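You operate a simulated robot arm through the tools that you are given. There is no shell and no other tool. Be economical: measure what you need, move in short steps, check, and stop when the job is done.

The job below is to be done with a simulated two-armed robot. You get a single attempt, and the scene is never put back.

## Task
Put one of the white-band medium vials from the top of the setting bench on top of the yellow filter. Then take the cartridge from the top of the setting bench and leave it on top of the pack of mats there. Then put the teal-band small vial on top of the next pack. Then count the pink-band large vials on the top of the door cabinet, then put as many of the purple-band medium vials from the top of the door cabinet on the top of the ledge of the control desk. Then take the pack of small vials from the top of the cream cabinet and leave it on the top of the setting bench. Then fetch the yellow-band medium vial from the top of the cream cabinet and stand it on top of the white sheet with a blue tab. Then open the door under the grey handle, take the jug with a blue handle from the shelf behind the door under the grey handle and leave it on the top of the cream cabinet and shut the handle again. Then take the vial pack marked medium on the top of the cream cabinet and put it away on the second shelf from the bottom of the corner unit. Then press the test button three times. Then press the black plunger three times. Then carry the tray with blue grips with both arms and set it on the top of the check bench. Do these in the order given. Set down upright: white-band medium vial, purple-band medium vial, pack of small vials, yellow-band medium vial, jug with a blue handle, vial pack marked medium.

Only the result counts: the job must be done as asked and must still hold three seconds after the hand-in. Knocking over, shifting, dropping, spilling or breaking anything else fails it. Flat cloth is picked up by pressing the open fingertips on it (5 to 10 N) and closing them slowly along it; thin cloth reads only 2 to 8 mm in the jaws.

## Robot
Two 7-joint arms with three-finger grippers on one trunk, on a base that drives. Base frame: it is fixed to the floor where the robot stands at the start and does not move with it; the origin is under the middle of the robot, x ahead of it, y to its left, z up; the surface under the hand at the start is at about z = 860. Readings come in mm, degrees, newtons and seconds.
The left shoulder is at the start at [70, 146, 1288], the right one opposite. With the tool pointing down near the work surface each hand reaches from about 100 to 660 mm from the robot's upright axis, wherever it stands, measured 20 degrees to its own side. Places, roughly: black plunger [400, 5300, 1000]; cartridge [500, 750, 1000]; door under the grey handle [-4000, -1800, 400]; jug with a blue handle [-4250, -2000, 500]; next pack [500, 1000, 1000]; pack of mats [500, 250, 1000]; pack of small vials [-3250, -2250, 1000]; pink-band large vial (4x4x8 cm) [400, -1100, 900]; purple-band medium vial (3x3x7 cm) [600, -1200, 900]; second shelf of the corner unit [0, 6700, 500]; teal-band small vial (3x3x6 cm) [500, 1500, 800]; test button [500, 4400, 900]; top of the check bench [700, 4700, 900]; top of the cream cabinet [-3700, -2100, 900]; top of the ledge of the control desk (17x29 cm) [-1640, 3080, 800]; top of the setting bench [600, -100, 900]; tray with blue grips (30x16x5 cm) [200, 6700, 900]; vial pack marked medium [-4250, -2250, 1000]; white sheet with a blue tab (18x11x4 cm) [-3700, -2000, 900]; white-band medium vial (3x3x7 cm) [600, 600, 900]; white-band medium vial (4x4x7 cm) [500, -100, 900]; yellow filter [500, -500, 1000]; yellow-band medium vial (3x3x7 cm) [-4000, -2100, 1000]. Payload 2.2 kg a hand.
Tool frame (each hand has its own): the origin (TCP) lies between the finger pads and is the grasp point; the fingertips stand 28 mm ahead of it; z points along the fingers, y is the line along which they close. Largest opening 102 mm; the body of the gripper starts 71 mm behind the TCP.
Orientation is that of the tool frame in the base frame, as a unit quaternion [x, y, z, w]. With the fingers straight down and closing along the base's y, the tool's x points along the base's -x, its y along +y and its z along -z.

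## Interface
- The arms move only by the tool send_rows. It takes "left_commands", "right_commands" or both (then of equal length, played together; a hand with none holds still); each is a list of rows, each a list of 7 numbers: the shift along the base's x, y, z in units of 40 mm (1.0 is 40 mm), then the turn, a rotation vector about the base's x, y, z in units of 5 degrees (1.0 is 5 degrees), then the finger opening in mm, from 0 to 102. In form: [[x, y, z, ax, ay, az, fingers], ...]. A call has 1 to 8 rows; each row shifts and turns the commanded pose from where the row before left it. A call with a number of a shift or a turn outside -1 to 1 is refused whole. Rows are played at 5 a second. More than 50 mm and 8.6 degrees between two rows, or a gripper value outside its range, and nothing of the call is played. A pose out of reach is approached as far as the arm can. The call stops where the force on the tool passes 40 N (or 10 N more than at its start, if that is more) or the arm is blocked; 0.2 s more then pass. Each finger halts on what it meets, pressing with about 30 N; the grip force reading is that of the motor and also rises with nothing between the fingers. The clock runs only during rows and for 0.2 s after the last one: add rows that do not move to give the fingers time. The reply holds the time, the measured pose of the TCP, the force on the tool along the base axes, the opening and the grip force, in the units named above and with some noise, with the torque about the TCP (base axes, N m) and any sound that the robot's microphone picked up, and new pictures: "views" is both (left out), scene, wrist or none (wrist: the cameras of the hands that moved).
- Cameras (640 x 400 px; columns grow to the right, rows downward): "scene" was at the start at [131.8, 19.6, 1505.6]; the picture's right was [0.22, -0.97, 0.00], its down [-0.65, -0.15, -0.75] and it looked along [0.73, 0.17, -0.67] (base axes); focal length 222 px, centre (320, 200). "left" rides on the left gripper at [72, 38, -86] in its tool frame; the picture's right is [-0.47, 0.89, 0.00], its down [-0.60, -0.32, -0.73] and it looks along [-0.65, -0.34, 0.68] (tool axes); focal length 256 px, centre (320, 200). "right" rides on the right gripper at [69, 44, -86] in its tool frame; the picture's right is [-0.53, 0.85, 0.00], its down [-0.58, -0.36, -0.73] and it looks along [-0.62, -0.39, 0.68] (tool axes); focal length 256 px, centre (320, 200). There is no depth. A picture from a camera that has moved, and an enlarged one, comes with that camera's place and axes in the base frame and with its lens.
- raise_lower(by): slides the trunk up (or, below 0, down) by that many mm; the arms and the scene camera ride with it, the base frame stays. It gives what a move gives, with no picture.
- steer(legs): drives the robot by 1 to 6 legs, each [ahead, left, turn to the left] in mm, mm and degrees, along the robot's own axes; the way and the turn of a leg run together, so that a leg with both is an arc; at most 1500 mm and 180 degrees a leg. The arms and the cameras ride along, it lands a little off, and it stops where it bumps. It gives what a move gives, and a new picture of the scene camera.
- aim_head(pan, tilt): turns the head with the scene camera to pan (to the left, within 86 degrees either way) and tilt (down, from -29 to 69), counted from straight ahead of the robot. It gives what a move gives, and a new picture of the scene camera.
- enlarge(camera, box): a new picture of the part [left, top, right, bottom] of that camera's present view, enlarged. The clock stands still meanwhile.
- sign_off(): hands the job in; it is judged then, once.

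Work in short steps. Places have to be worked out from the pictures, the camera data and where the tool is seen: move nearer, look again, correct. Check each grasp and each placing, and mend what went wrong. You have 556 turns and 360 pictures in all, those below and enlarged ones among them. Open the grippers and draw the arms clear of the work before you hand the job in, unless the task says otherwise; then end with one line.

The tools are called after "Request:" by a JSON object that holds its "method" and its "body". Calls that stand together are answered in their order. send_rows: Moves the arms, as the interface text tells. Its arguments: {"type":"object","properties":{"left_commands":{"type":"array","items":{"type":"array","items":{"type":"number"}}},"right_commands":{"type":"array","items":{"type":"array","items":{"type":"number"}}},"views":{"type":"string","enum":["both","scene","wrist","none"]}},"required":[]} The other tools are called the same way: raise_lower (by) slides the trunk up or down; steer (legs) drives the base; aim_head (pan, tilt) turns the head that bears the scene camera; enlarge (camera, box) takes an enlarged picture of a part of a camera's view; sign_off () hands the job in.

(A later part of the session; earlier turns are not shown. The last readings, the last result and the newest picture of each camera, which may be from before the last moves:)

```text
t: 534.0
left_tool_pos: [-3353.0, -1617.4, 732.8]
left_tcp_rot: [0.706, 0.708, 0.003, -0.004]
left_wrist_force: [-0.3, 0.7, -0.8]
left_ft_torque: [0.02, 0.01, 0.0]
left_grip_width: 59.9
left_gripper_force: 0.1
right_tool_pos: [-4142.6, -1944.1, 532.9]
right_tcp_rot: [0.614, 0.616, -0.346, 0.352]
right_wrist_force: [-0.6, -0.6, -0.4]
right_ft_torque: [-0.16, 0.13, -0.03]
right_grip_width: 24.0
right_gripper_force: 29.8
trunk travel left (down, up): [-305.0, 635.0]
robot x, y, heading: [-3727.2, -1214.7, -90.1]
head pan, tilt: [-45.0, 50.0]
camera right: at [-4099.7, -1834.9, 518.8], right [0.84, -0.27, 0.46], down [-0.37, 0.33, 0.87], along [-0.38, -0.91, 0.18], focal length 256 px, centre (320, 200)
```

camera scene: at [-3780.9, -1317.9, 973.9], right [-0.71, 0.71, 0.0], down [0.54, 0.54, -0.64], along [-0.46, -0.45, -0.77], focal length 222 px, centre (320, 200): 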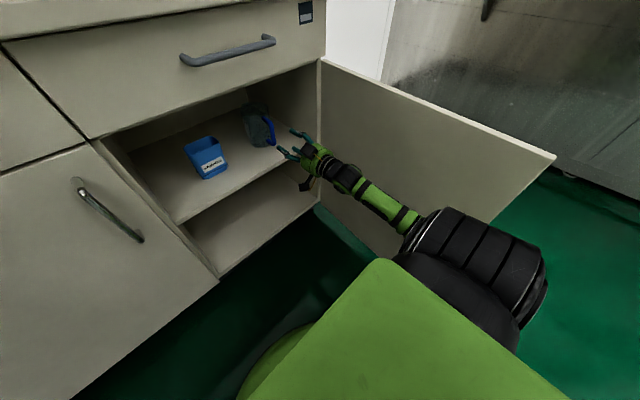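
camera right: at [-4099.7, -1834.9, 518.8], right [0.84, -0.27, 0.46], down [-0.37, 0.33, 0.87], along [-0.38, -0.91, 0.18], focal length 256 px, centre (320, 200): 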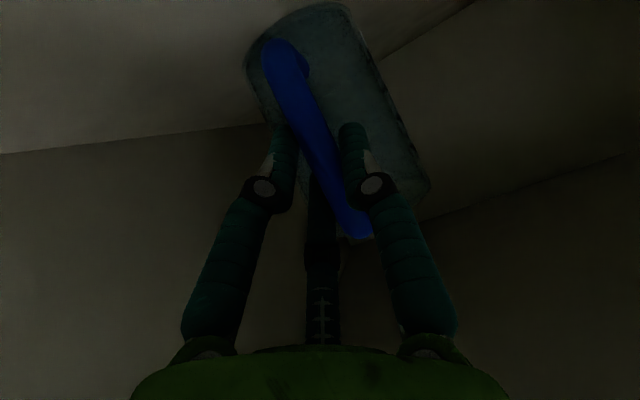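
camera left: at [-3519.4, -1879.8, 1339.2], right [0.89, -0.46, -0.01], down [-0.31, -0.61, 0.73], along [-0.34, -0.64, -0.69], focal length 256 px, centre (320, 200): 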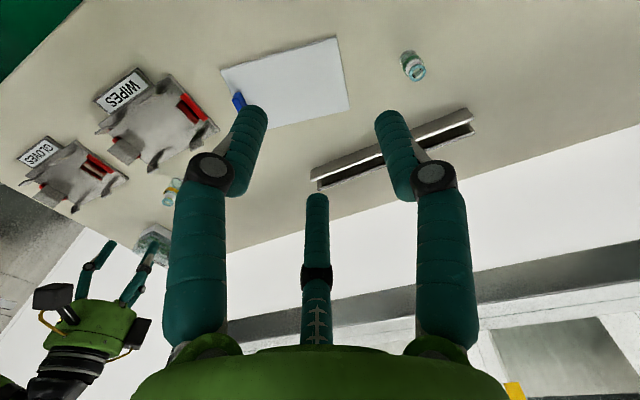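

Gripped at 24 mm. I lift 25 mm and check for tilt.

Request:
{"method": "send_rows", "body": {"right_commands": [[0, 0, 0.15, 0, 0, 0, 0], [0, 0, 0.25, 0, 0, 0, 0], [0, 0, 0.25, 0, 0, 0, 0]], "views": "wrist"}}

Request:
{"method": "enlarge", "body": {"camera": "scene", "box": [190, 60, 350, 200]}}

```text
t: 534.8
left_tool_pos: [-3353.6, -1617.0, 733.6]
left_tcp_rot: [0.706, 0.708, 0.003, -0.004]
left_wrist_force: [-1.1, -0.1, -0.5]
left_ft_torque: [0.0, -0.05, 0.0]
left_grip_width: 59.9
left_gripper_force: 0.1
right_tool_pos: [-4142.2, -1945.6, 557.5]
right_tcp_rot: [0.614, 0.616, -0.346, 0.353]
right_wrist_force: [-0.1, -0.2, -0.7]
right_ft_torque: [0.14, 0.02, -0.01]
right_grip_width: 23.8
right_gripper_force: 30.3
trunk travel left (down, up): [-305.0, 635.0]
robot x, y, heading: [-3727.2, -1214.4, -90.3]
head pan, tilt: [-45.0, 50.0]
camera right: at [-4099.7, -1836.0, 543.8], right [0.84, -0.27, 0.46], down [-0.37, 0.33, 0.87], along [-0.38, -0.91, 0.18], focal length 256 px, centre (320, 200)
```

right: 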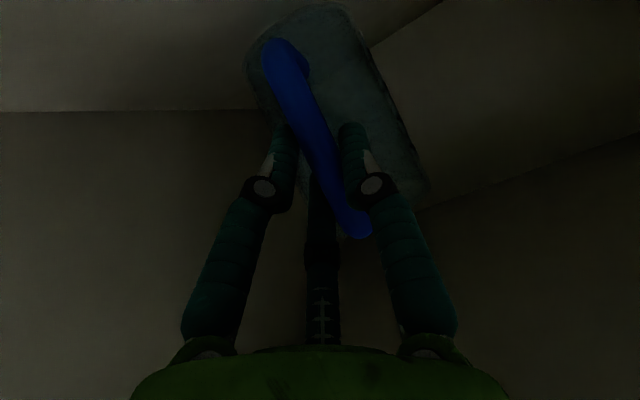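

```text
2.86 times, centred on (270, 130) of scene
camera zoom: at [-3780.9, -1317.7, 973.9], right [-0.71, 0.71, 0.0], down [0.54, 0.54, -0.64], along [-0.46, -0.45, -0.77], focal length 635 px, centre (463, 400)
```

zoom: 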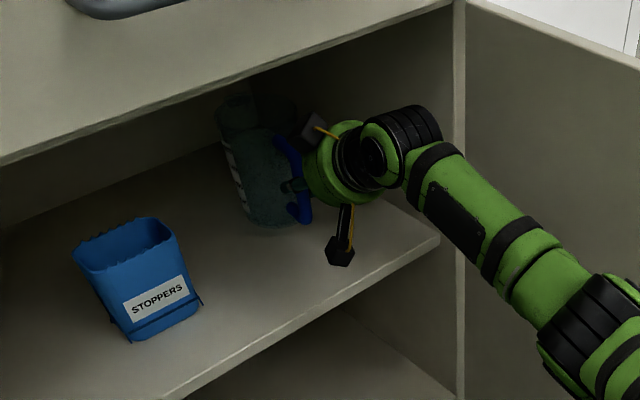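

Jug is held firmly and light. I back the base off 330 mm to draw it out.

Request:
{"method": "steer", "body": {"legs": [[-330, 0, 0]]}}

```text
t: 536.9
left_tool_pos: [-3353.1, -1287.4, 734.0]
left_tcp_rot: [0.706, 0.708, 0.003, -0.003]
left_wrist_force: [-0.7, 0.7, 0.7]
left_ft_torque: [0.01, -0.01, -0.03]
left_grip_width: 59.8
left_gripper_force: 0.0
right_tool_pos: [-4139.2, -1616.3, 558.0]
right_tcp_rot: [0.613, 0.617, -0.345, 0.352]
right_wrist_force: [0.0, 0.1, -1.3]
right_ft_torque: [0.16, 0.02, 0.01]
right_grip_width: 23.7
right_gripper_force: 30.5
trunk travel left (down, up): [-305.0, 635.0]
robot x, y, heading: [-3727.7, -886.2, -90.0]
head pan, tilt: [-45.0, 50.0]
camera scene: at [-3780.4, -988.0, 973.9], right [-0.71, 0.71, 0.0], down [0.54, 0.54, -0.64], along [-0.45, -0.45, -0.77], focal length 222 px, centre (320, 200)
```

scene: 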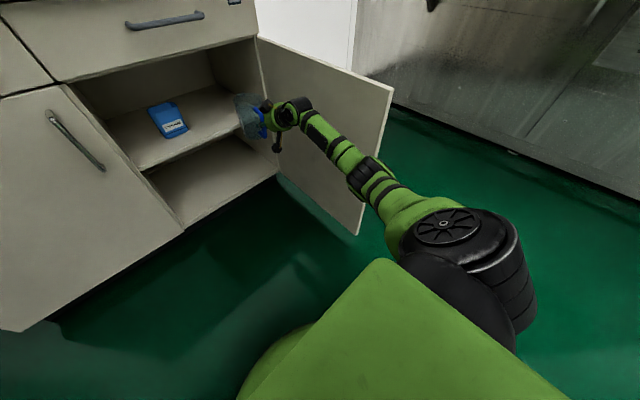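

I back another 120 mm, then raise the trunk 500 mm with the jug in free space.

Request:
{"method": "steer", "body": {"legs": [[-120, 0, 0]]}}

Request:
{"method": "raise_lower", "body": {"by": 400}}

Request:
{"method": "raise_lower", "body": {"by": 100}}

Request:
{"method": "aim_head", "body": {"pan": -25, "tilt": 40}}

```text
t: 538.2
left_tool_pos: [-3352.2, -1168.0, 733.4]
left_tcp_rot: [0.705, 0.709, 0.002, -0.004]
left_wrist_force: [-0.4, 0.5, -0.4]
left_ft_torque: [0.02, 0.01, -0.01]
left_grip_width: 59.9
left_gripper_force: 0.0
right_tool_pos: [-4139.0, -1498.6, 557.8]
right_tcp_rot: [0.613, 0.617, -0.345, 0.353]
right_wrist_force: [-0.1, -0.7, -1.7]
right_ft_torque: [0.14, 0.05, 0.0]
right_grip_width: 23.5
right_gripper_force: 29.6
trunk travel left (down, up): [-305.0, 635.0]
robot x, y, heading: [-3724.2, -761.7, -90.0]
head pan, tilt: [-45.0, 50.0]
camera scene: at [-3780.4, -869.0, 974.0], right [-0.71, 0.71, 0.0], down [0.54, 0.54, -0.64], along [-0.45, -0.46, -0.77], focal length 222 px, centre (320, 200)
```

scene: 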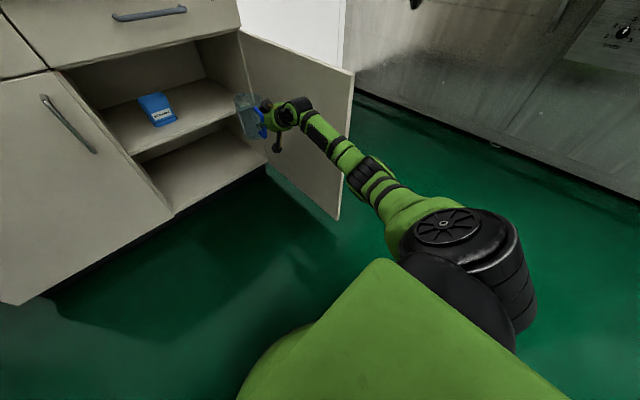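

```text
t: 542.0
left_tool_pos: [-3352.5, -1169.1, 1133.6]
left_tcp_rot: [0.705, 0.709, 0.003, -0.003]
left_wrist_force: [0.7, 0.2, 0.0]
left_ft_torque: [-0.01, 0.0, -0.01]
left_grip_width: 60.1
left_gripper_force: 0.0
right_tool_pos: [-4139.5, -1498.7, 957.0]
right_tcp_rot: [0.613, 0.618, -0.345, 0.353]
right_wrist_force: [0.0, -0.2, -1.2]
right_ft_torque: [0.14, 0.0, -0.03]
right_grip_width: 23.7
right_gripper_force: 30.1
trunk travel left (down, up): [-705.0, 235.0]
robot x, y, heading: [-3725.1, -766.6, -90.0]
head pan, tilt: [-45.0, 50.0]
```

```text
t: 543.3
left_tool_pos: [-3352.6, -1168.9, 1233.3]
left_tcp_rot: [0.705, 0.709, 0.002, -0.004]
left_wrist_force: [-0.2, -0.2, -0.5]
left_ft_torque: [-0.01, -0.02, 0.0]
left_grip_width: 59.9
left_gripper_force: 0.1
right_tool_pos: [-4138.9, -1499.3, 1057.3]
right_tcp_rot: [0.612, 0.618, -0.345, 0.353]
right_wrist_force: [0.0, -0.3, -2.3]
right_ft_torque: [0.11, 0.0, 0.01]
right_grip_width: 23.8
right_gripper_force: 29.9
trunk travel left (down, up): [-805.0, 135.0]
robot x, y, heading: [-3724.5, -762.9, -90.0]
head pan, tilt: [-45.0, 50.0]
```

```text
t: 544.2
left_tool_pos: [-3353.4, -1168.4, 1233.8]
left_tcp_rot: [0.705, 0.71, 0.002, -0.004]
left_wrist_force: [0.3, 0.1, -0.6]
left_ft_torque: [0.02, -0.04, 0.0]
left_grip_width: 60.0
left_gripper_force: 0.0
right_tool_pos: [-4139.8, -1497.4, 1056.6]
right_tcp_rot: [0.613, 0.617, -0.345, 0.353]
right_wrist_force: [0.2, 0.2, -1.1]
right_ft_torque: [0.13, -0.02, 0.02]
right_grip_width: 23.7
right_gripper_force: 29.6
trunk travel left (down, up): [-805.0, 135.0]
robot x, y, heading: [-3727.0, -769.5, -90.1]
head pan, tilt: [-25.0, 40.0]
camera scene: at [-3762.0, -892.2, 1488.0], right [-0.91, 0.42, 0.0], down [0.27, 0.58, -0.77], along [-0.32, -0.69, -0.64], focal length 222 px, centre (320, 200)
```

scene: 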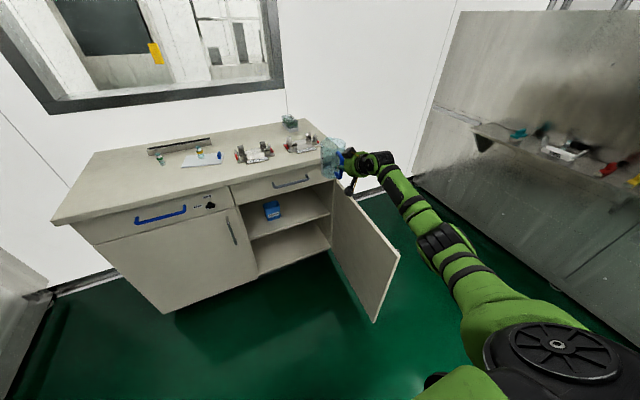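

I bring the arm inward 160 mm and strafe left 600 mm toward the free area of the cabinet top.

Request:
{"method": "send_rows", "body": {"right_commands": [[0.8, 0, 0, 0, 0, 0, 0], [0.8, 0, 0, 0, 0, 0, 0], [0.8, 0, 0, 0, 0, 0, 0], [0.8, 0, 0, 0, 0, 0, 0], [0.8, 0, 0, 0, 0, 0, 0]], "views": "none"}}

Request:
{"method": "steer", "body": {"legs": [[0, 600, 0]]}}

Request:
{"method": "enlarge", "body": {"camera": "scene", "box": [160, 60, 480, 260]}}

```text
t: 545.4
left_tool_pos: [-3350.0, -1168.6, 1233.1]
left_tcp_rot: [0.705, 0.709, 0.001, -0.004]
left_wrist_force: [0.3, 0.4, 0.3]
left_ft_torque: [0.01, 0.01, 0.0]
left_grip_width: 60.1
left_gripper_force: 0.0
right_tool_pos: [-3978.3, -1498.2, 1059.6]
right_tcp_rot: [0.613, 0.617, -0.346, 0.352]
right_wrist_force: [-0.1, -0.1, -1.1]
right_ft_torque: [0.15, 0.01, -0.04]
right_grip_width: 23.7
right_gripper_force: 29.9
trunk travel left (down, up): [-805.0, 135.0]
robot x, y, heading: [-3724.6, -764.7, -90.1]
head pan, tilt: [-25.0, 40.0]
```

```text
t: 548.8
left_tool_pos: [-2756.7, -1173.0, 1234.2]
left_tcp_rot: [0.708, 0.706, 0.001, -0.004]
left_wrist_force: [-0.4, -0.4, 0.0]
left_ft_torque: [0.03, 0.01, -0.02]
left_grip_width: 60.2
left_gripper_force: 0.0
right_tool_pos: [-3386.5, -1498.8, 1056.6]
right_tcp_rot: [0.615, 0.615, -0.346, 0.352]
right_wrist_force: [0.0, 0.2, -1.4]
right_ft_torque: [0.1, 0.02, 0.01]
right_grip_width: 24.0
right_gripper_force: 30.2
trunk travel left (down, up): [-805.0, 135.0]
robot x, y, heading: [-3126.8, -767.1, -90.5]
head pan, tilt: [-25.0, 40.0]
camera scene: at [-3164.5, -893.6, 1488.0], right [-0.9, 0.43, 0.0], down [0.28, 0.58, -0.77], along [-0.33, -0.69, -0.64], focal length 222 px, centre (320, 200)
```

scene: 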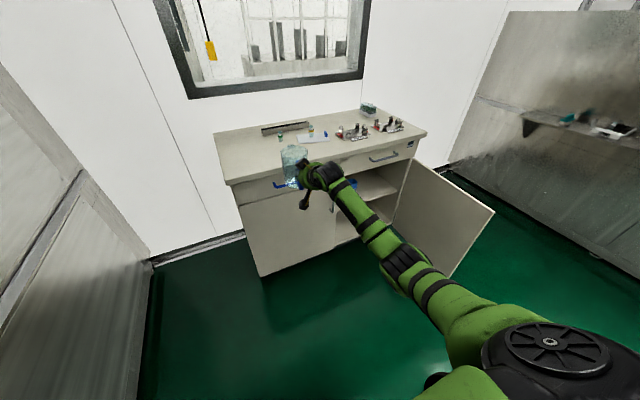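

```text
2.00 times, centred on (320, 160) of scene
camera zoom: at [-3164.5, -893.6, 1488.0], right [-0.9, 0.43, 0.0], down [0.28, 0.58, -0.77], along [-0.33, -0.69, -0.64], focal length 445 px, centre (320, 280)
```

zoom: 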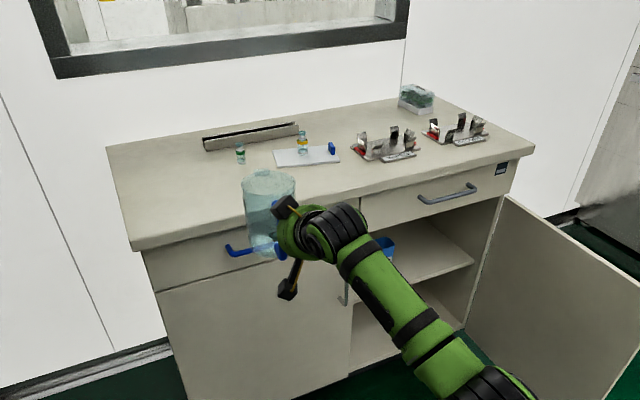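

Jug is upright in the hand. I drive ahead 345 mm to bring it over the cabinet top.

Request:
{"method": "steer", "body": {"legs": [[345, 0, 0.5]]}}

Request:
{"method": "enlarge", "body": {"camera": "scene", "box": [200, 80, 440, 230]}}

```text
t: 551.0
left_tool_pos: [-2755.2, -1504.1, 1233.6]
left_tcp_rot: [0.706, 0.708, 0.002, -0.003]
left_wrist_force: [0.0, 0.0, 0.9]
left_ft_torque: [-0.04, -0.01, -0.01]
left_grip_width: 59.7
left_gripper_force: 0.0
right_tool_pos: [-3382.4, -1833.9, 1058.7]
right_tcp_rot: [0.614, 0.616, -0.346, 0.352]
right_wrist_force: [-0.9, -0.5, -2.0]
right_ft_torque: [0.1, 0.0, -0.01]
right_grip_width: 23.7
right_gripper_force: 29.8
trunk travel left (down, up): [-805.0, 135.0]
robot x, y, heading: [-3128.4, -1099.9, -89.9]
head pan, tilt: [-25.0, 40.0]
camera scene: at [-3164.0, -1227.3, 1488.3], right [-0.91, 0.42, 0.0], down [0.27, 0.58, -0.77], along [-0.32, -0.69, -0.64], focal length 222 px, centre (320, 200)
```

scene: 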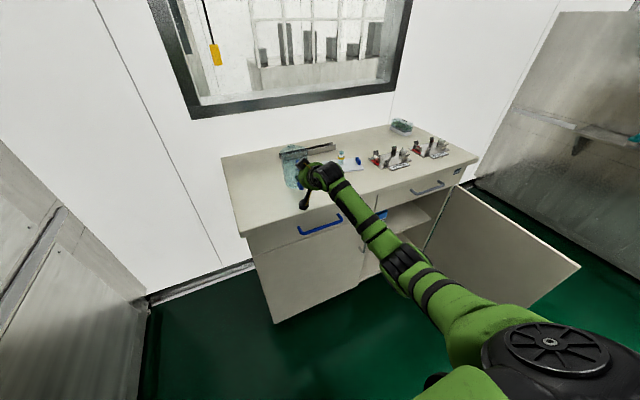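

```text
2.67 times, centred on (320, 155) of scene
camera zoom: at [-3164.0, -1227.3, 1488.3], right [-0.91, 0.42, 0.0], down [0.27, 0.58, -0.77], along [-0.32, -0.69, -0.64], focal length 593 px, centre (320, 320)
```

zoom: 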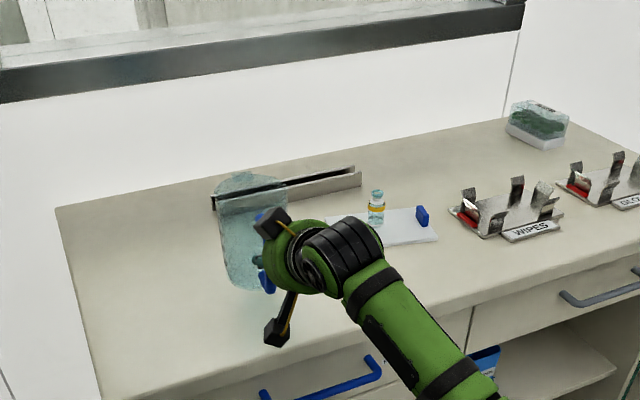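

Lower the jug to the surface (expected TCP ≈976).

Request:
{"method": "send_rows", "body": {"right_commands": [[0, 0, -0.6, 0, 0, 0, 0], [0, 0, -0.6, 0, 0, 0, 0], [0, 0, -0.4, 0, 0, 0, 0], [0, 0, -0.1, 0, 0, 0, 0]], "views": "wrist"}}

```text
t: 552.0
left_tool_pos: [-2753.6, -1501.0, 1234.9]
left_tcp_rot: [0.707, 0.708, 0.0, -0.003]
left_wrist_force: [0.2, 0.4, 0.0]
left_ft_torque: [-0.01, -0.01, 0.02]
left_grip_width: 59.8
left_gripper_force: 0.0
right_tool_pos: [-3380.3, -1833.3, 997.4]
right_tcp_rot: [0.611, 0.615, -0.349, 0.357]
right_wrist_force: [1.0, 4.3, 19.0]
right_ft_torque: [-1.06, 0.3, -0.07]
right_grip_width: 23.9
right_gripper_force: 30.3
trunk travel left (down, up): [-805.0, 135.0]
robot x, y, heading: [-3131.0, -1100.5, -90.0]
head pan, tilt: [-25.0, 40.0]
camera right: at [-3337.9, -1722.8, 982.4], right [0.85, -0.26, 0.47], down [-0.37, 0.34, 0.86], along [-0.38, -0.9, 0.19], focal length 256 px, centre (320, 200)
```

right: 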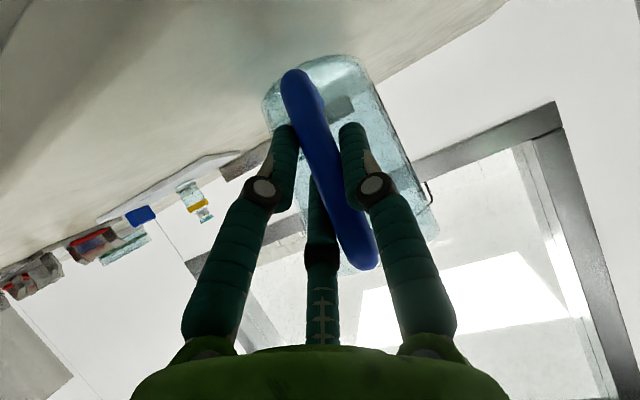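

Contact. I relieve 3 mm and open.

Request:
{"method": "send_rows", "body": {"right_commands": [[0, 0, 0.08, 0, 0, 0, 0], [0, 0, 0, 0, 0, 0, 26], [0, 0, 0, 0, 0, 0, 40], [0, 0, 0, 0, 0, 0, 56], [0, 0, 0, 0, 0, 0, 60]], "views": "wrist"}}

Request:
{"method": "enlarge", "body": {"camera": "scene", "box": [200, 80, 440, 230]}}

```text
t: 553.2
left_tool_pos: [-2755.2, -1506.5, 1232.4]
left_tcp_rot: [0.706, 0.708, 0.003, -0.004]
left_wrist_force: [0.1, 0.5, -0.3]
left_ft_torque: [-0.01, 0.0, 0.01]
left_grip_width: 59.9
left_gripper_force: 0.1
right_tool_pos: [-3381.7, -1832.7, 992.9]
right_tcp_rot: [0.613, 0.617, -0.345, 0.353]
right_wrist_force: [-0.1, 0.3, 0.0]
right_ft_torque: [0.03, -0.01, 0.02]
right_grip_width: 59.8
right_gripper_force: 0.1
trunk travel left (down, up): [-805.0, 135.0]
robot x, y, heading: [-3127.0, -1105.4, -90.3]
head pan, tilt: [-25.0, 40.0]
camera right: at [-3340.0, -1725.5, 978.8], right [0.84, -0.27, 0.46], down [-0.37, 0.33, 0.87], along [-0.38, -0.91, 0.18], focal length 256 px, centre (320, 200)
```

right: 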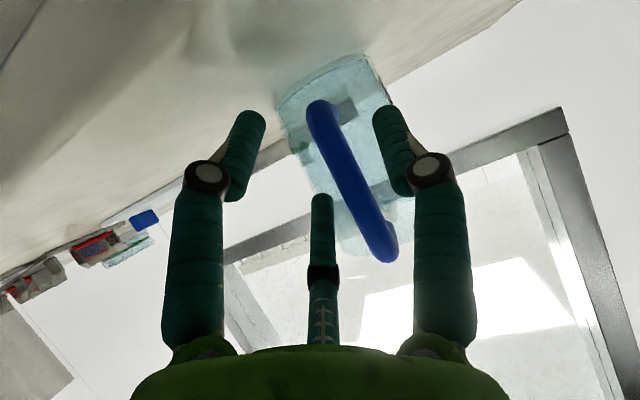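

```text
2.67 times, centred on (320, 155) of scene
camera zoom: at [-3164.0, -1229.1, 1488.1], right [-0.91, 0.42, 0.0], down [0.27, 0.58, -0.77], along [-0.32, -0.69, -0.64], focal length 593 px, centre (320, 320)
```

zoom: 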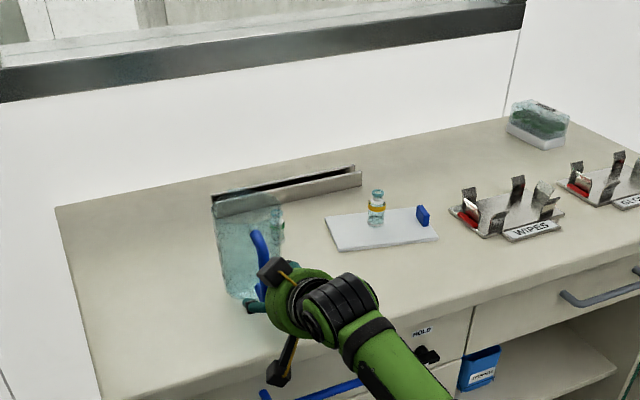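

Jug stands. I withdraw by driving the base back 200 mm.

Request:
{"method": "steer", "body": {"legs": [[-200, 0, 0]]}}

Request:
{"method": "enlarge", "body": {"camera": "scene", "box": [200, 80, 440, 230]}}

```text
t: 554.8
left_tool_pos: [-2754.0, -1309.9, 1232.8]
left_tcp_rot: [0.706, 0.708, 0.003, -0.004]
left_wrist_force: [0.1, -1.0, -0.2]
left_ft_torque: [0.0, -0.01, 0.02]
left_grip_width: 60.2
left_gripper_force: 0.2
right_tool_pos: [-3380.7, -1639.5, 991.7]
right_tcp_rot: [0.613, 0.618, -0.345, 0.352]
right_wrist_force: [0.0, -0.1, -1.1]
right_ft_torque: [0.02, 0.02, -0.03]
right_grip_width: 60.0
right_gripper_force: 0.1
trunk travel left (down, up): [-805.0, 135.0]
robot x, y, heading: [-3126.9, -904.9, -90.0]
head pan, tilt: [-25.0, 40.0]
camera scene: at [-3163.5, -1034.1, 1487.8], right [-0.91, 0.42, 0.0], down [0.27, 0.58, -0.76], along [-0.32, -0.69, -0.64], focal length 222 px, centre (320, 200)
```

scene: 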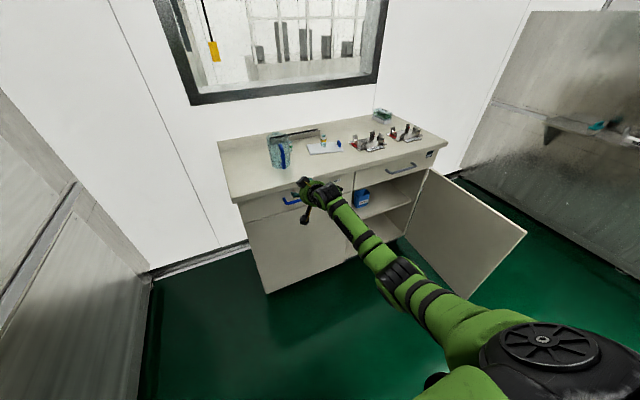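

```text
2.67 times, centred on (320, 155) of scene
camera zoom: at [-3163.5, -1034.1, 1487.8], right [-0.91, 0.42, 0.0], down [0.27, 0.58, -0.76], along [-0.32, -0.69, -0.64], focal length 593 px, centre (320, 320)
```

zoom: 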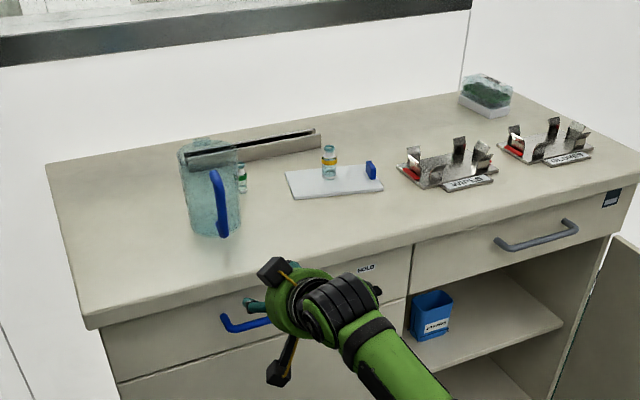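

Jug is upright on the cabinet. To shut the door I lower the trunk, level the right hand, then go around the door tip.

Request:
{"method": "steer", "body": {"legs": [[-500, 0, 0]]}}

Request:
{"method": "raise_lower", "body": {"by": -400}}

Request:
{"method": "send_rows", "body": {"right_commands": [[0, 0, 0, -1, 0, 0, 40], [0, 0, 0, -1, 0, 0, 20], [0, 0, 0, -1, 0, 0, 10], [0, 0, 0, -1, 0, 0, 10], [0, 0, 0, -1, 0, 0, 10], [0, 0, 0, -1, 0, 0, 10]], "views": "none"}}

Request:
{"method": "steer", "body": {"legs": [[0, -1060, 0]]}}

```text
t: 557.6
left_tool_pos: [-2753.5, -817.9, 1232.9]
left_tcp_rot: [0.703, 0.711, 0.003, -0.004]
left_wrist_force: [0.4, 0.8, -0.7]
left_ft_torque: [-0.01, 0.0, 0.01]
left_grip_width: 59.9
left_gripper_force: 0.2
right_tool_pos: [-3377.5, -1151.0, 992.5]
right_tcp_rot: [0.611, 0.62, -0.343, 0.353]
right_wrist_force: [0.4, 0.6, -0.2]
right_ft_torque: [0.0, 0.0, -0.01]
right_grip_width: 60.1
right_gripper_force: 0.0
trunk travel left (down, up): [-805.0, 135.0]
robot x, y, heading: [-3128.1, -415.2, -89.6]
head pan, tilt: [-25.0, 40.0]
camera scene: at [-3164.2, -544.3, 1487.9], right [-0.91, 0.42, 0.0], down [0.27, 0.58, -0.77], along [-0.32, -0.7, -0.64], focal length 222 px, centre (320, 200)
```

scene: 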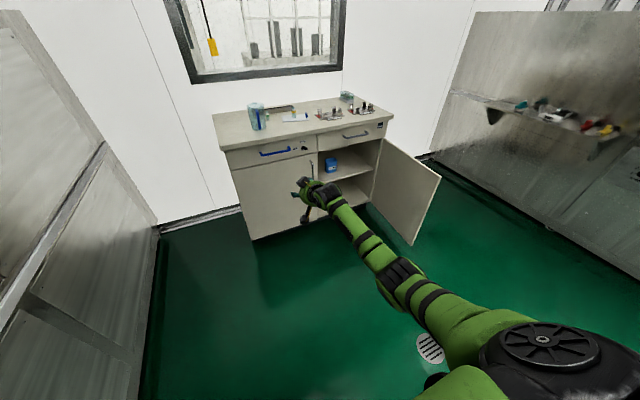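

```text
t: 561.5
left_tool_pos: [-2753.7, -816.7, 833.2]
left_tcp_rot: [0.703, 0.711, 0.003, -0.004]
left_wrist_force: [0.3, -0.3, 0.6]
left_ft_torque: [-0.01, 0.0, -0.03]
left_grip_width: 60.0
left_gripper_force: 0.0
right_tool_pos: [-3377.5, -1149.9, 594.4]
right_tcp_rot: [0.611, 0.618, -0.345, 0.354]
right_wrist_force: [-0.1, -0.3, -0.2]
right_ft_torque: [0.03, 0.01, -0.01]
right_grip_width: 59.9
right_gripper_force: 0.0
trunk travel left (down, up): [-405.0, 535.0]
robot x, y, heading: [-3128.9, -417.0, -89.6]
head pan, tilt: [-25.0, 40.0]
```

```text
t: 562.9
left_tool_pos: [-2752.8, -817.8, 833.3]
left_tcp_rot: [0.703, 0.711, 0.003, -0.005]
left_wrist_force: [-0.3, -0.3, -0.3]
left_ft_torque: [-0.01, 0.01, -0.02]
left_grip_width: 59.9
left_gripper_force: 0.1
right_tool_pos: [-3377.8, -1150.3, 593.0]
right_tcp_rot: [0.498, 0.508, -0.493, 0.5]
right_wrist_force: [-1.1, -0.7, -0.6]
right_ft_torque: [0.03, -0.02, -0.01]
right_grip_width: 10.0
right_gripper_force: 0.0
trunk travel left (down, up): [-405.0, 535.0]
robot x, y, heading: [-3128.3, -417.9, -89.7]
head pan, tilt: [-25.0, 40.0]
```

```text
t: 568.3
left_tool_pos: [-3804.4, -826.2, 832.7]
left_tcp_rot: [0.697, 0.717, 0.002, -0.004]
left_wrist_force: [0.0, -0.8, 0.7]
left_ft_torque: [-0.03, 0.03, 0.0]
left_grip_width: 60.1
left_gripper_force: 0.0
right_tool_pos: [-4421.7, -1171.3, 591.7]
right_tcp_rot: [0.494, 0.514, -0.488, 0.504]
right_wrist_force: [0.7, 0.4, 0.9]
right_ft_torque: [0.03, -0.01, 0.02]
right_grip_width: 10.1
right_gripper_force: 0.0
trunk travel left (down, up): [-405.0, 535.0]
robot x, y, heading: [-4187.5, -433.4, -88.4]
head pan, tilt: [-25.0, 40.0]
camera scene: at [-4220.2, -559.9, 1088.1], right [-0.92, 0.4, 0.0], down [0.26, 0.59, -0.77], along [-0.31, -0.7, -0.64], focal length 222 px, centre (320, 200)
```

scene: 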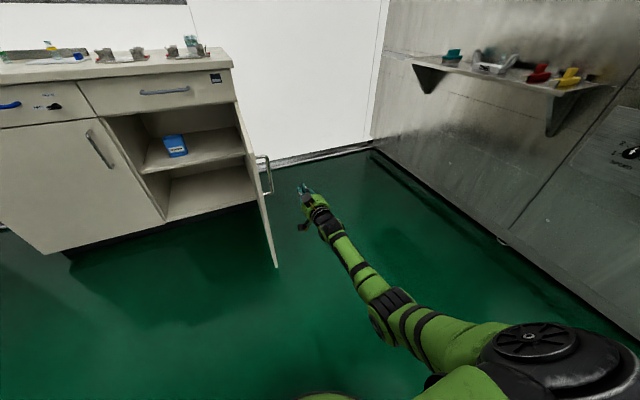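

Hand is outside the door. I advance 230 mm and strafe left to push the door partly shut.

Request:
{"method": "steer", "body": {"legs": [[230, 0, -1.6], [0, 250, 0]]}}

```text
t: 571.5
left_tool_pos: [-3567.7, -1069.5, 833.3]
left_tcp_rot: [0.708, 0.706, 0.002, -0.003]
left_wrist_force: [-0.4, 0.0, 0.9]
left_ft_torque: [0.01, 0.02, -0.01]
left_grip_width: 60.3
left_gripper_force: 0.1
right_tool_pos: [-4196.7, -1396.3, 593.7]
right_tcp_rot: [0.502, 0.506, -0.496, 0.496]
right_wrist_force: [0.1, 0.5, 0.0]
right_ft_torque: [0.01, 0.0, -0.02]
right_grip_width: 10.1
right_gripper_force: 0.1
trunk travel left (down, up): [-405.0, 535.0]
robot x, y, heading: [-3937.6, -664.0, -90.4]
head pan, tilt: [-25.0, 40.0]
camera scene: at [-3974.5, -791.0, 1088.1], right [-0.9, 0.43, 0.0], down [0.28, 0.58, -0.77], along [-0.33, -0.69, -0.64], focal length 222 px, centre (320, 200)
```

scene: 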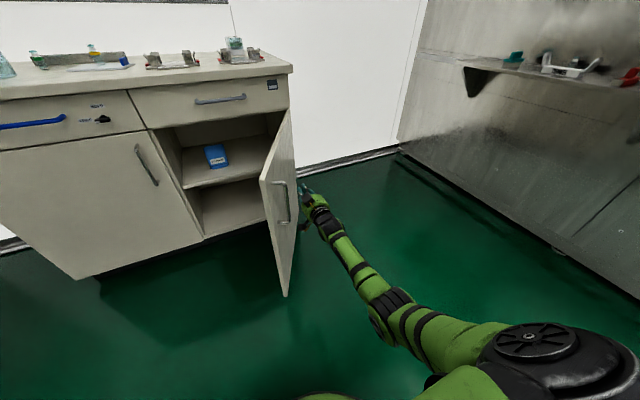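

Door is moving shut. I continue strafing left 180 mm.

Request:
{"method": "steer", "body": {"legs": [[0, 170, 0]]}}

```text
t: 572.9
left_tool_pos: [-3398.0, -1070.9, 833.6]
left_tcp_rot: [0.708, 0.707, 0.003, -0.004]
left_wrist_force: [0.7, 0.1, 0.1]
left_ft_torque: [-0.02, 0.04, -0.05]
left_grip_width: 59.7
left_gripper_force: 0.0
right_tool_pos: [-4025.8, -1396.6, 592.8]
right_tcp_rot: [0.502, 0.506, -0.496, 0.496]
right_wrist_force: [-0.3, -0.3, 0.6]
right_ft_torque: [-0.01, 0.01, 0.0]
right_grip_width: 9.9
right_gripper_force: 0.2
trunk travel left (down, up): [-405.0, 535.0]
robot x, y, heading: [-3768.1, -668.3, -90.1]
head pan, tilt: [-25.0, 40.0]
camera scene: at [-3804.9, -792.0, 1088.1], right [-0.9, 0.43, 0.0], down [0.27, 0.58, -0.77], along [-0.33, -0.69, -0.64], focal length 222 px, centre (320, 200)
```

scene: 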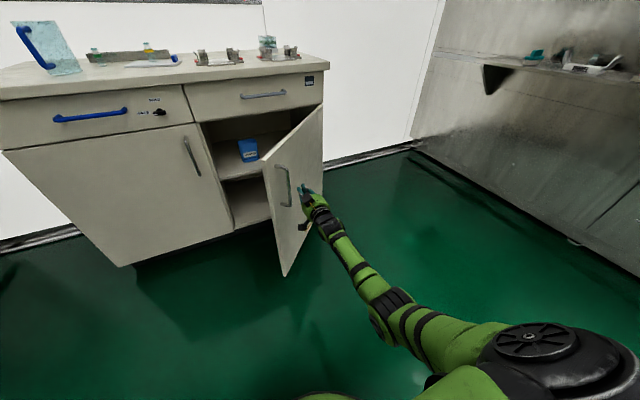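

I nudge left 50 mm more, then back off and re-position to push the door from the front at x≈−4100.

Request:
{"method": "steer", "body": {"legs": [[0, 50, 0], [-190, 0, 0], [0, -125, 0]]}}

```text
t: 575.9
left_tool_pos: [-3469.9, -872.9, 834.4]
left_tcp_rot: [0.705, 0.709, 0.002, -0.004]
left_wrist_force: [-0.4, 0.8, 0.8]
left_ft_torque: [0.02, -0.05, 0.03]
left_grip_width: 59.9
left_gripper_force: 0.1
right_tool_pos: [-4094.8, -1204.2, 592.1]
right_tcp_rot: [0.5, 0.508, -0.493, 0.499]
right_wrist_force: [1.1, 0.0, 0.8]
right_ft_torque: [-0.03, 0.02, 0.02]
right_grip_width: 9.9
right_gripper_force: 0.0
trunk travel left (down, up): [-405.0, 535.0]
robot x, y, heading: [-3844.6, -471.4, -89.6]
head pan, tilt: [-25.0, 40.0]
camera scene: at [-3878.7, -597.1, 1088.1], right [-0.91, 0.42, 0.0], down [0.27, 0.58, -0.77], along [-0.32, -0.69, -0.64], focal length 222 px, centre (320, 200)
```

scene: 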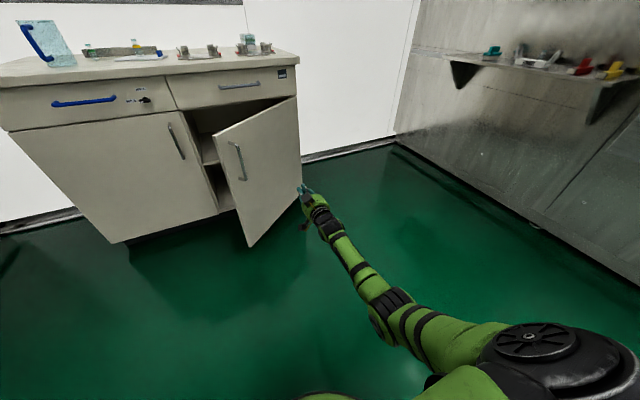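

Now drive ahead 440 mm, pushing the door nearly shut.

Request:
{"method": "steer", "body": {"legs": [[440, 0, 0]]}}

```text
t: 578.5
left_tool_pos: [-3468.7, -1302.8, 833.4]
left_tcp_rot: [0.706, 0.708, 0.003, -0.003]
left_wrist_force: [-0.1, 0.4, -0.2]
left_ft_torque: [0.01, -0.03, 0.05]
left_grip_width: 60.0
left_gripper_force: 0.0
right_tool_pos: [-4094.8, -1633.5, 592.5]
right_tcp_rot: [0.5, 0.508, -0.494, 0.499]
right_wrist_force: [0.2, -0.3, 0.0]
right_ft_torque: [0.0, 0.0, -0.04]
right_grip_width: 10.1
right_gripper_force: 0.0
trunk travel left (down, up): [-405.0, 535.0]
robot x, y, heading: [-3842.8, -901.1, -90.3]
head pan, tilt: [-25.0, 40.0]
camera scene: at [-3877.8, -1026.3, 1088.0], right [-0.91, 0.42, 0.0], down [0.27, 0.58, -0.77], along [-0.32, -0.69, -0.64], focal length 222 px, centre (320, 200)
```

scene: 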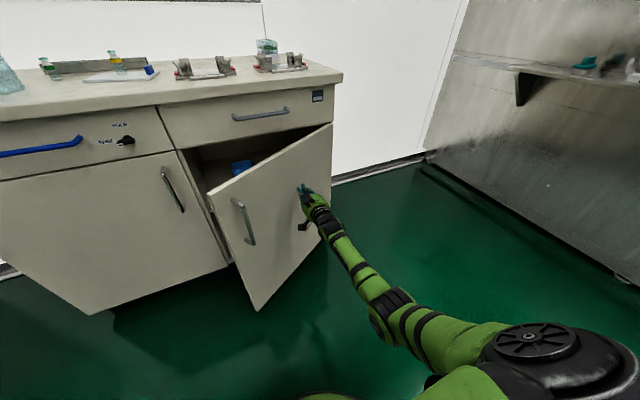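

Request:
{"method": "steer", "body": {"legs": [[110, 60, 0]]}}

Request:
{"method": "send_rows", "body": {"right_commands": [[0, -0.4, 0, 0, 0, 0, 10], [0, -0.3, 0, 0, 0, 0, 10], [0, -0.2, 0, 0, 0, 0, 10]], "views": "scene"}}

```text
t: 579.8
left_tool_pos: [-3407.3, -1411.7, 834.0]
left_tcp_rot: [0.705, 0.71, 0.002, -0.003]
left_wrist_force: [-0.3, 0.9, -0.7]
left_ft_torque: [0.01, 0.03, 0.01]
left_grip_width: 60.1
left_gripper_force: 0.1
right_tool_pos: [-4031.9, -1742.1, 593.5]
right_tcp_rot: [0.5, 0.508, -0.493, 0.498]
right_wrist_force: [-0.1, -0.8, 0.3]
right_ft_torque: [0.05, 0.0, -0.03]
right_grip_width: 9.9
right_gripper_force: 0.0
trunk travel left (down, up): [-405.0, 535.0]
robot x, y, heading: [-3784.7, -1009.2, -90.0]
head pan, tilt: [-25.0, 40.0]
camera scene: at [-3816.8, -1135.7, 1088.0], right [-0.91, 0.42, 0.0], down [0.27, 0.58, -0.77], along [-0.32, -0.69, -0.64], focal length 222 px, centre (320, 200)
```

scene: 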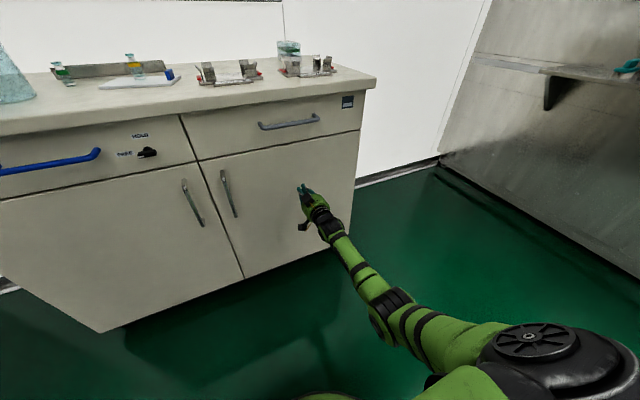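

```text
t: 580.6
left_tool_pos: [-3406.9, -1410.6, 832.9]
left_tcp_rot: [0.705, 0.709, 0.003, -0.004]
left_wrist_force: [0.9, -0.3, 0.7]
left_ft_torque: [0.02, -0.02, -0.02]
left_grip_width: 60.2
left_gripper_force: 0.1
right_tool_pos: [-4032.8, -1777.1, 592.0]
right_tcp_rot: [0.5, 0.509, -0.493, 0.498]
right_wrist_force: [0.0, 0.5, 0.2]
right_ft_torque: [0.02, -0.01, -0.01]
right_grip_width: 10.1
right_gripper_force: 0.0
trunk travel left (down, up): [-405.0, 535.0]
robot x, y, heading: [-3783.2, -1009.6, -90.2]
head pan, tilt: [-25.0, 40.0]
camera scene: at [-3817.1, -1135.2, 1088.1], right [-0.91, 0.42, 0.0], down [0.27, 0.58, -0.77], along [-0.32, -0.7, -0.64], focal length 222 px, centre (320, 200)
```

scene: 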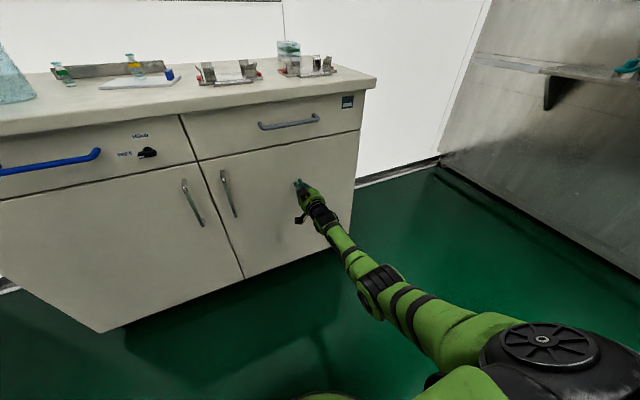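

Door looks shut. I press on it gently to confirm.

Request:
{"method": "send_rows", "body": {"right_commands": [[0, -0.2, 0, 0, 0, 0, 10], [0, -0.2, 0, 0, 0, 0, 10], [0, -0.2, 0, 0, 0, 0, 10], [0, -0.2, 0, 0, 0, 0, 10], [0, -0.2, 0, 0, 0, 0, 10]], "views": "none"}}

Request:
{"method": "enlarge", "body": {"camera": "scene", "box": [160, 80, 390, 290]}}

```text
t: 581.5
left_tool_pos: [-3406.7, -1406.8, 834.8]
left_tcp_rot: [0.706, 0.708, 0.002, -0.002]
left_wrist_force: [-0.3, 0.2, 0.7]
left_ft_torque: [-0.04, 0.02, 0.03]
left_grip_width: 59.9
left_gripper_force: 0.0
right_tool_pos: [-4033.0, -1796.3, 592.5]
right_tcp_rot: [0.5, 0.507, -0.495, 0.498]
right_wrist_force: [3.9, 31.1, 6.0]
right_ft_torque: [-0.58, -0.17, -0.22]
right_grip_width: 7.6
right_gripper_force: 0.1
right hand out of reach, approached as far as the arm can: row 4
trunk travel left (down, up): [-405.0, 535.0]
robot x, y, heading: [-3780.9, -1006.5, -89.9]
head pan, tilt: [-25.0, 40.0]
stopped in row 4 (right hand): the force on the tool passed its limit at 52 N (the readings are from after the stop); the commanded pose is now the measured one
```

```text
1.90 times, centred on (275, 185) of scene
camera zoom: at [-3816.3, -1128.8, 1088.9], right [-0.91, 0.42, 0.0], down [0.27, 0.58, -0.77], along [-0.32, -0.7, -0.64], focal length 424 px, centre (406, 229)
```

zoom: 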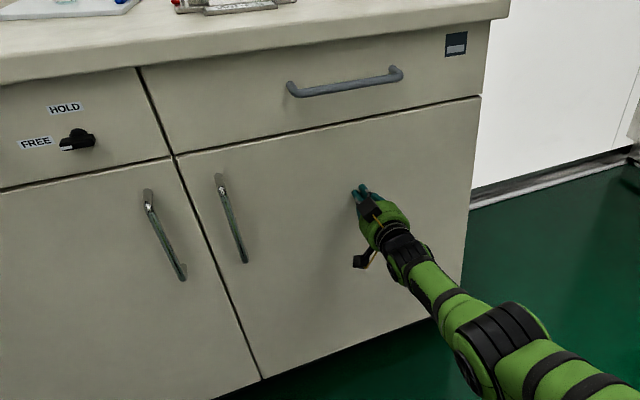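

Door is shut flush. I withdraw, and reposition for the medium pack.

Request:
{"method": "steer", "body": {"legs": [[-150, 0, 0]]}}

Request:
{"method": "raise_lower", "body": {"by": 400}}

Request:
{"method": "send_rows", "body": {"right_commands": [[0, 0, 0.3, 1, 0, 0, 102], [0, 0, 0.3, 1, 0, 0, 102], [0, 0, 0.3, 1, 0, 0, 102], [0, 0, 0.3, 1, 0, 0, 102], [0, 0, 0.3, 1, 0, 0, 102], [0, 0, 0.3, 1, 0, 0, 102], [0, 0, 0.3, 1, 0, 0, 102], [0, 0, 0.3, 1, 0, 0, 102]], "views": "none"}}

Request:
{"method": "send_rows", "body": {"right_commands": [[0, 0, 0.3, 1, 0, 0, 102], [0, 0, 0.3, 1, 0, 0, 102], [0, 0, 0.3, 1, 0, 0, 102], [0, 0, 0.3, 1, 0, 0, 102], [0, 0, 0.3, 1, 0, 0, 102], [0, 0, 0.3, 1, 0, 0, 102]], "views": "scene"}}

```text
t: 582.9
left_tool_pos: [-3407.2, -1259.9, 834.1]
left_tcp_rot: [0.705, 0.709, 0.002, -0.004]
left_wrist_force: [0.6, 0.6, -0.4]
left_ft_torque: [-0.03, -0.01, 0.0]
left_grip_width: 59.8
left_gripper_force: 0.1
right_tool_pos: [-4032.6, -1652.2, 589.9]
right_tcp_rot: [0.501, 0.508, -0.493, 0.497]
right_wrist_force: [-0.5, 0.2, 0.9]
right_ft_torque: [0.03, 0.05, 0.0]
right_grip_width: 10.1
right_gripper_force: 0.1
trunk travel left (down, up): [-405.0, 535.0]
robot x, y, heading: [-3780.2, -860.0, -89.8]
head pan, tilt: [-25.0, 40.0]
camera scene: at [-3817.4, -984.6, 1088.2], right [-0.91, 0.42, 0.0], down [0.27, 0.58, -0.77], along [-0.32, -0.7, -0.64], focal length 222 px, centre (320, 200)
```

scene: 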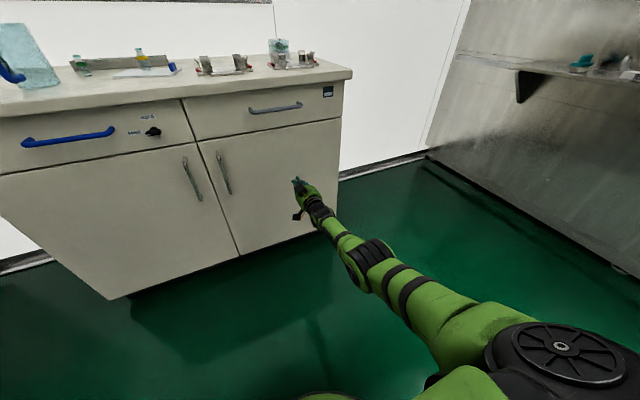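

```text
t: 586.7
left_tool_pos: [-3407.6, -1259.6, 1232.0]
left_tcp_rot: [0.704, 0.71, 0.002, -0.003]
left_wrist_force: [-0.2, -0.4, -0.5]
left_ft_torque: [0.0, 0.04, -0.02]
left_grip_width: 59.8
left_gripper_force: 0.2
right_tool_pos: [-4033.1, -1652.7, 987.8]
right_tcp_rot: [0.501, 0.509, -0.492, 0.497]
right_wrist_force: [0.0, -0.2, -0.6]
right_ft_torque: [0.0, 0.0, -0.01]
right_grip_width: 9.9
right_gripper_force: 0.0
trunk travel left (down, up): [-805.0, 135.0]
robot x, y, heading: [-3783.6, -854.6, -89.8]
head pan, tilt: [-25.0, 40.0]
```

```text
t: 588.5
left_tool_pos: [-3406.7, -1260.7, 1233.2]
left_tcp_rot: [0.704, 0.71, 0.002, -0.004]
left_wrist_force: [-0.3, 0.0, -0.7]
left_ft_torque: [0.0, 0.03, 0.0]
left_grip_width: 60.0
left_gripper_force: 0.1
right_tool_pos: [-4032.7, -1651.9, 1083.3]
right_tcp_rot: [0.641, 0.648, -0.287, 0.296]
right_wrist_force: [0.7, -0.5, -0.8]
right_ft_torque: [-0.02, 0.03, -0.01]
right_grip_width: 102.1
right_gripper_force: 0.0
trunk travel left (down, up): [-805.0, 135.0]
robot x, y, heading: [-3779.4, -855.7, -89.6]
head pan, tilt: [-25.0, 40.0]
```

```text
t: 589.9
left_tool_pos: [-3408.5, -1259.9, 1233.6]
left_tcp_rot: [0.704, 0.71, 0.002, -0.003]
left_wrist_force: [-0.1, 0.3, 0.3]
left_ft_torque: [-0.01, 0.0, -0.01]
left_grip_width: 60.0
left_gripper_force: 0.0
right_tool_pos: [-4027.3, -1572.7, 1146.6]
right_tcp_rot: [0.696, 0.699, -0.11, 0.12]
right_wrist_force: [-0.4, 0.8, 0.0]
right_ft_torque: [0.0, 0.0, 0.0]
right_grip_width: 102.1
right_gripper_force: 0.0
right hand out of reach, approached as far as the arm can: row 2, 3, 4, 5, 6
trunk travel left (down, up): [-805.0, 135.0]
robot x, y, heading: [-3783.1, -856.8, -89.6]
head pan, tilt: [-25.0, 40.0]
camera scene: at [-3817.8, -984.8, 1488.1], right [-0.91, 0.42, 0.0], down [0.27, 0.58, -0.77], along [-0.32, -0.7, -0.64], focal length 222 px, centre (320, 200)
```

scene: 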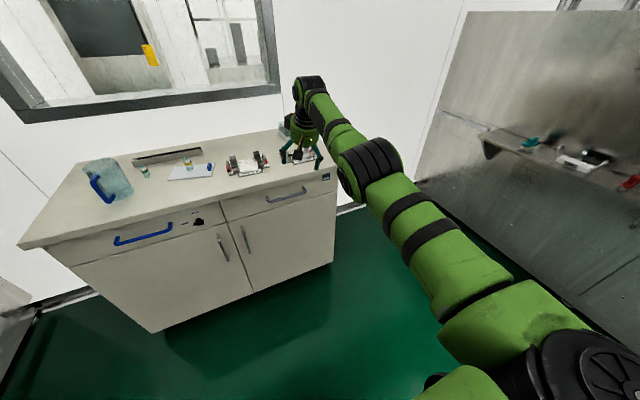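

I pull the hand in to free it from full extension, then drive toward the medium pack.

Request:
{"method": "send_rows", "body": {"right_commands": [[0.4, 0.7, 0, 0, 0, 0, 102], [0.4, 0.7, 0, 0, 0, 0, 102], [0.4, 0.7, 0, 0, 0, 0, 102], [0.4, 0.7, 0, 0, 0, 0, 102], [0.4, 0.7, 0, 0, 0, 0, 102]], "views": "none"}}

Request:
{"method": "steer", "body": {"legs": [[600, -250, -0.4]]}}

Request:
{"method": "enlarge", "body": {"camera": "right", "box": [0, 0, 640, 400]}}

```text
t: 591.1
left_tool_pos: [-3405.9, -1259.6, 1234.1]
left_tcp_rot: [0.705, 0.71, 0.002, -0.003]
left_wrist_force: [-0.2, -0.1, 0.2]
left_ft_torque: [-0.01, -0.01, -0.04]
left_grip_width: 60.0
left_gripper_force: 0.1
right_tool_pos: [-3945.7, -1432.7, 1145.5]
right_tcp_rot: [0.695, 0.7, -0.111, 0.12]
right_wrist_force: [0.5, 0.1, 0.4]
right_ft_torque: [0.01, 0.01, -0.02]
right_grip_width: 102.0
right_gripper_force: 0.1
trunk travel left (down, up): [-805.0, 135.0]
robot x, y, heading: [-3785.3, -861.6, -89.7]
head pan, tilt: [-25.0, 40.0]
```

```text
t: 594.7
left_tool_pos: [-3653.6, -1850.0, 1233.4]
left_tcp_rot: [0.702, 0.712, 0.002, -0.003]
left_wrist_force: [-0.1, -0.4, -0.3]
left_ft_torque: [0.01, -0.02, 0.0]
left_grip_width: 60.2
left_gripper_force: 0.0
right_tool_pos: [-4192.5, -2026.6, 1146.7]
right_tcp_rot: [0.693, 0.702, -0.112, 0.121]
right_wrist_force: [0.2, -0.1, -0.2]
right_ft_torque: [-0.04, 0.0, -0.01]
right_grip_width: 102.0
right_gripper_force: 0.0
trunk travel left (down, up): [-805.0, 135.0]
robot x, y, heading: [-4032.9, -1450.4, -89.4]
head pan, tilt: [-25.0, 40.0]
camera scene: at [-4065.0, -1577.0, 1488.2], right [-0.91, 0.41, 0.0], down [0.27, 0.58, -0.77], along [-0.32, -0.7, -0.64], focal length 222 px, centre (320, 200)
```

scene: 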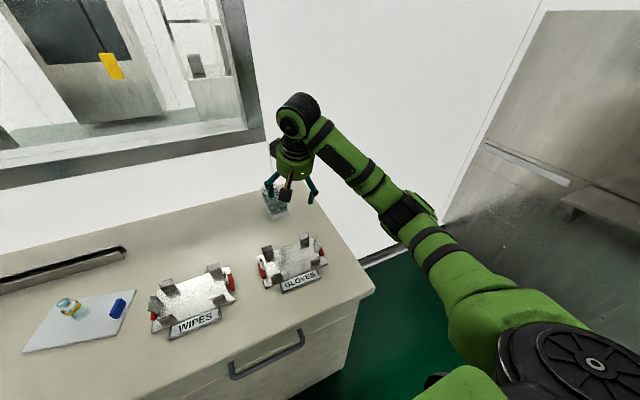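

```text
1.00 times, centred on (320, 200) of right (not enlarged: the box is as wide or as high as the picture)
camera zoom: at [-4151.1, -1933.9, 1206.8], right [0.85, -0.49, 0.18], down [-0.37, -0.31, 0.87], along [-0.37, -0.81, -0.45], focal length 256 px, centre (320, 200)
```

zoom: 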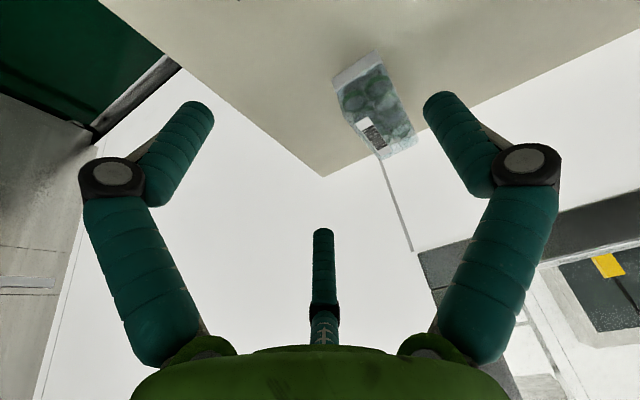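

Request:
{"method": "enlarge", "body": {"camera": "right", "box": [300, 30, 440, 180]}}

Request:
{"method": "enlarge", "body": {"camera": "scene", "box": [240, 160, 340, 240]}}

```text
2.67 times, centred on (370, 105) of right
camera zoom: at [-4151.1, -1933.9, 1206.8], right [0.85, -0.49, 0.18], down [-0.37, -0.31, 0.87], along [-0.37, -0.81, -0.45], focal length 683 px, centre (187, 453)
```

zoom: 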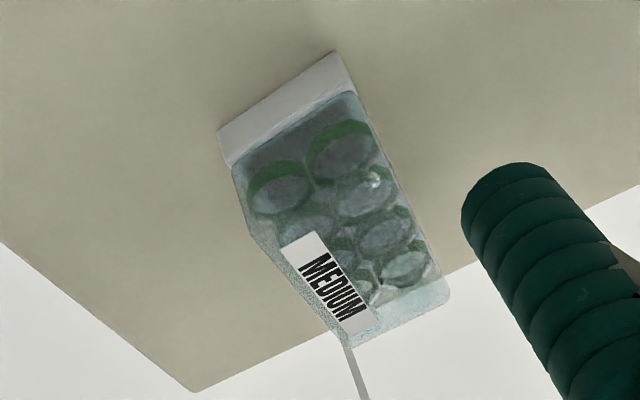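

```text
5.00 times, centred on (290, 200) of scene
camera zoom: at [-4065.0, -1577.0, 1488.2], right [-0.91, 0.41, 0.0], down [0.27, 0.58, -0.77], along [-0.32, -0.7, -0.64], focal length 1112 px, centre (470, 200)
```

zoom: 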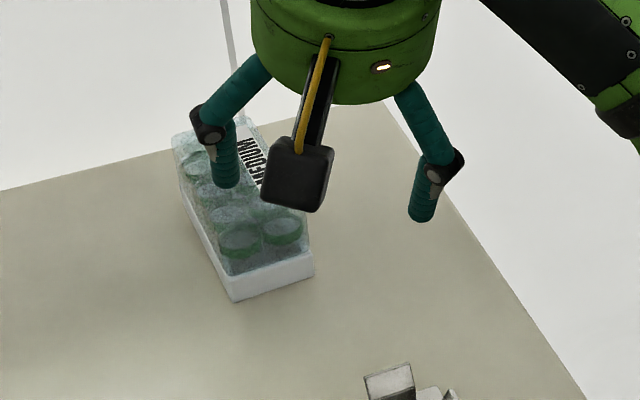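

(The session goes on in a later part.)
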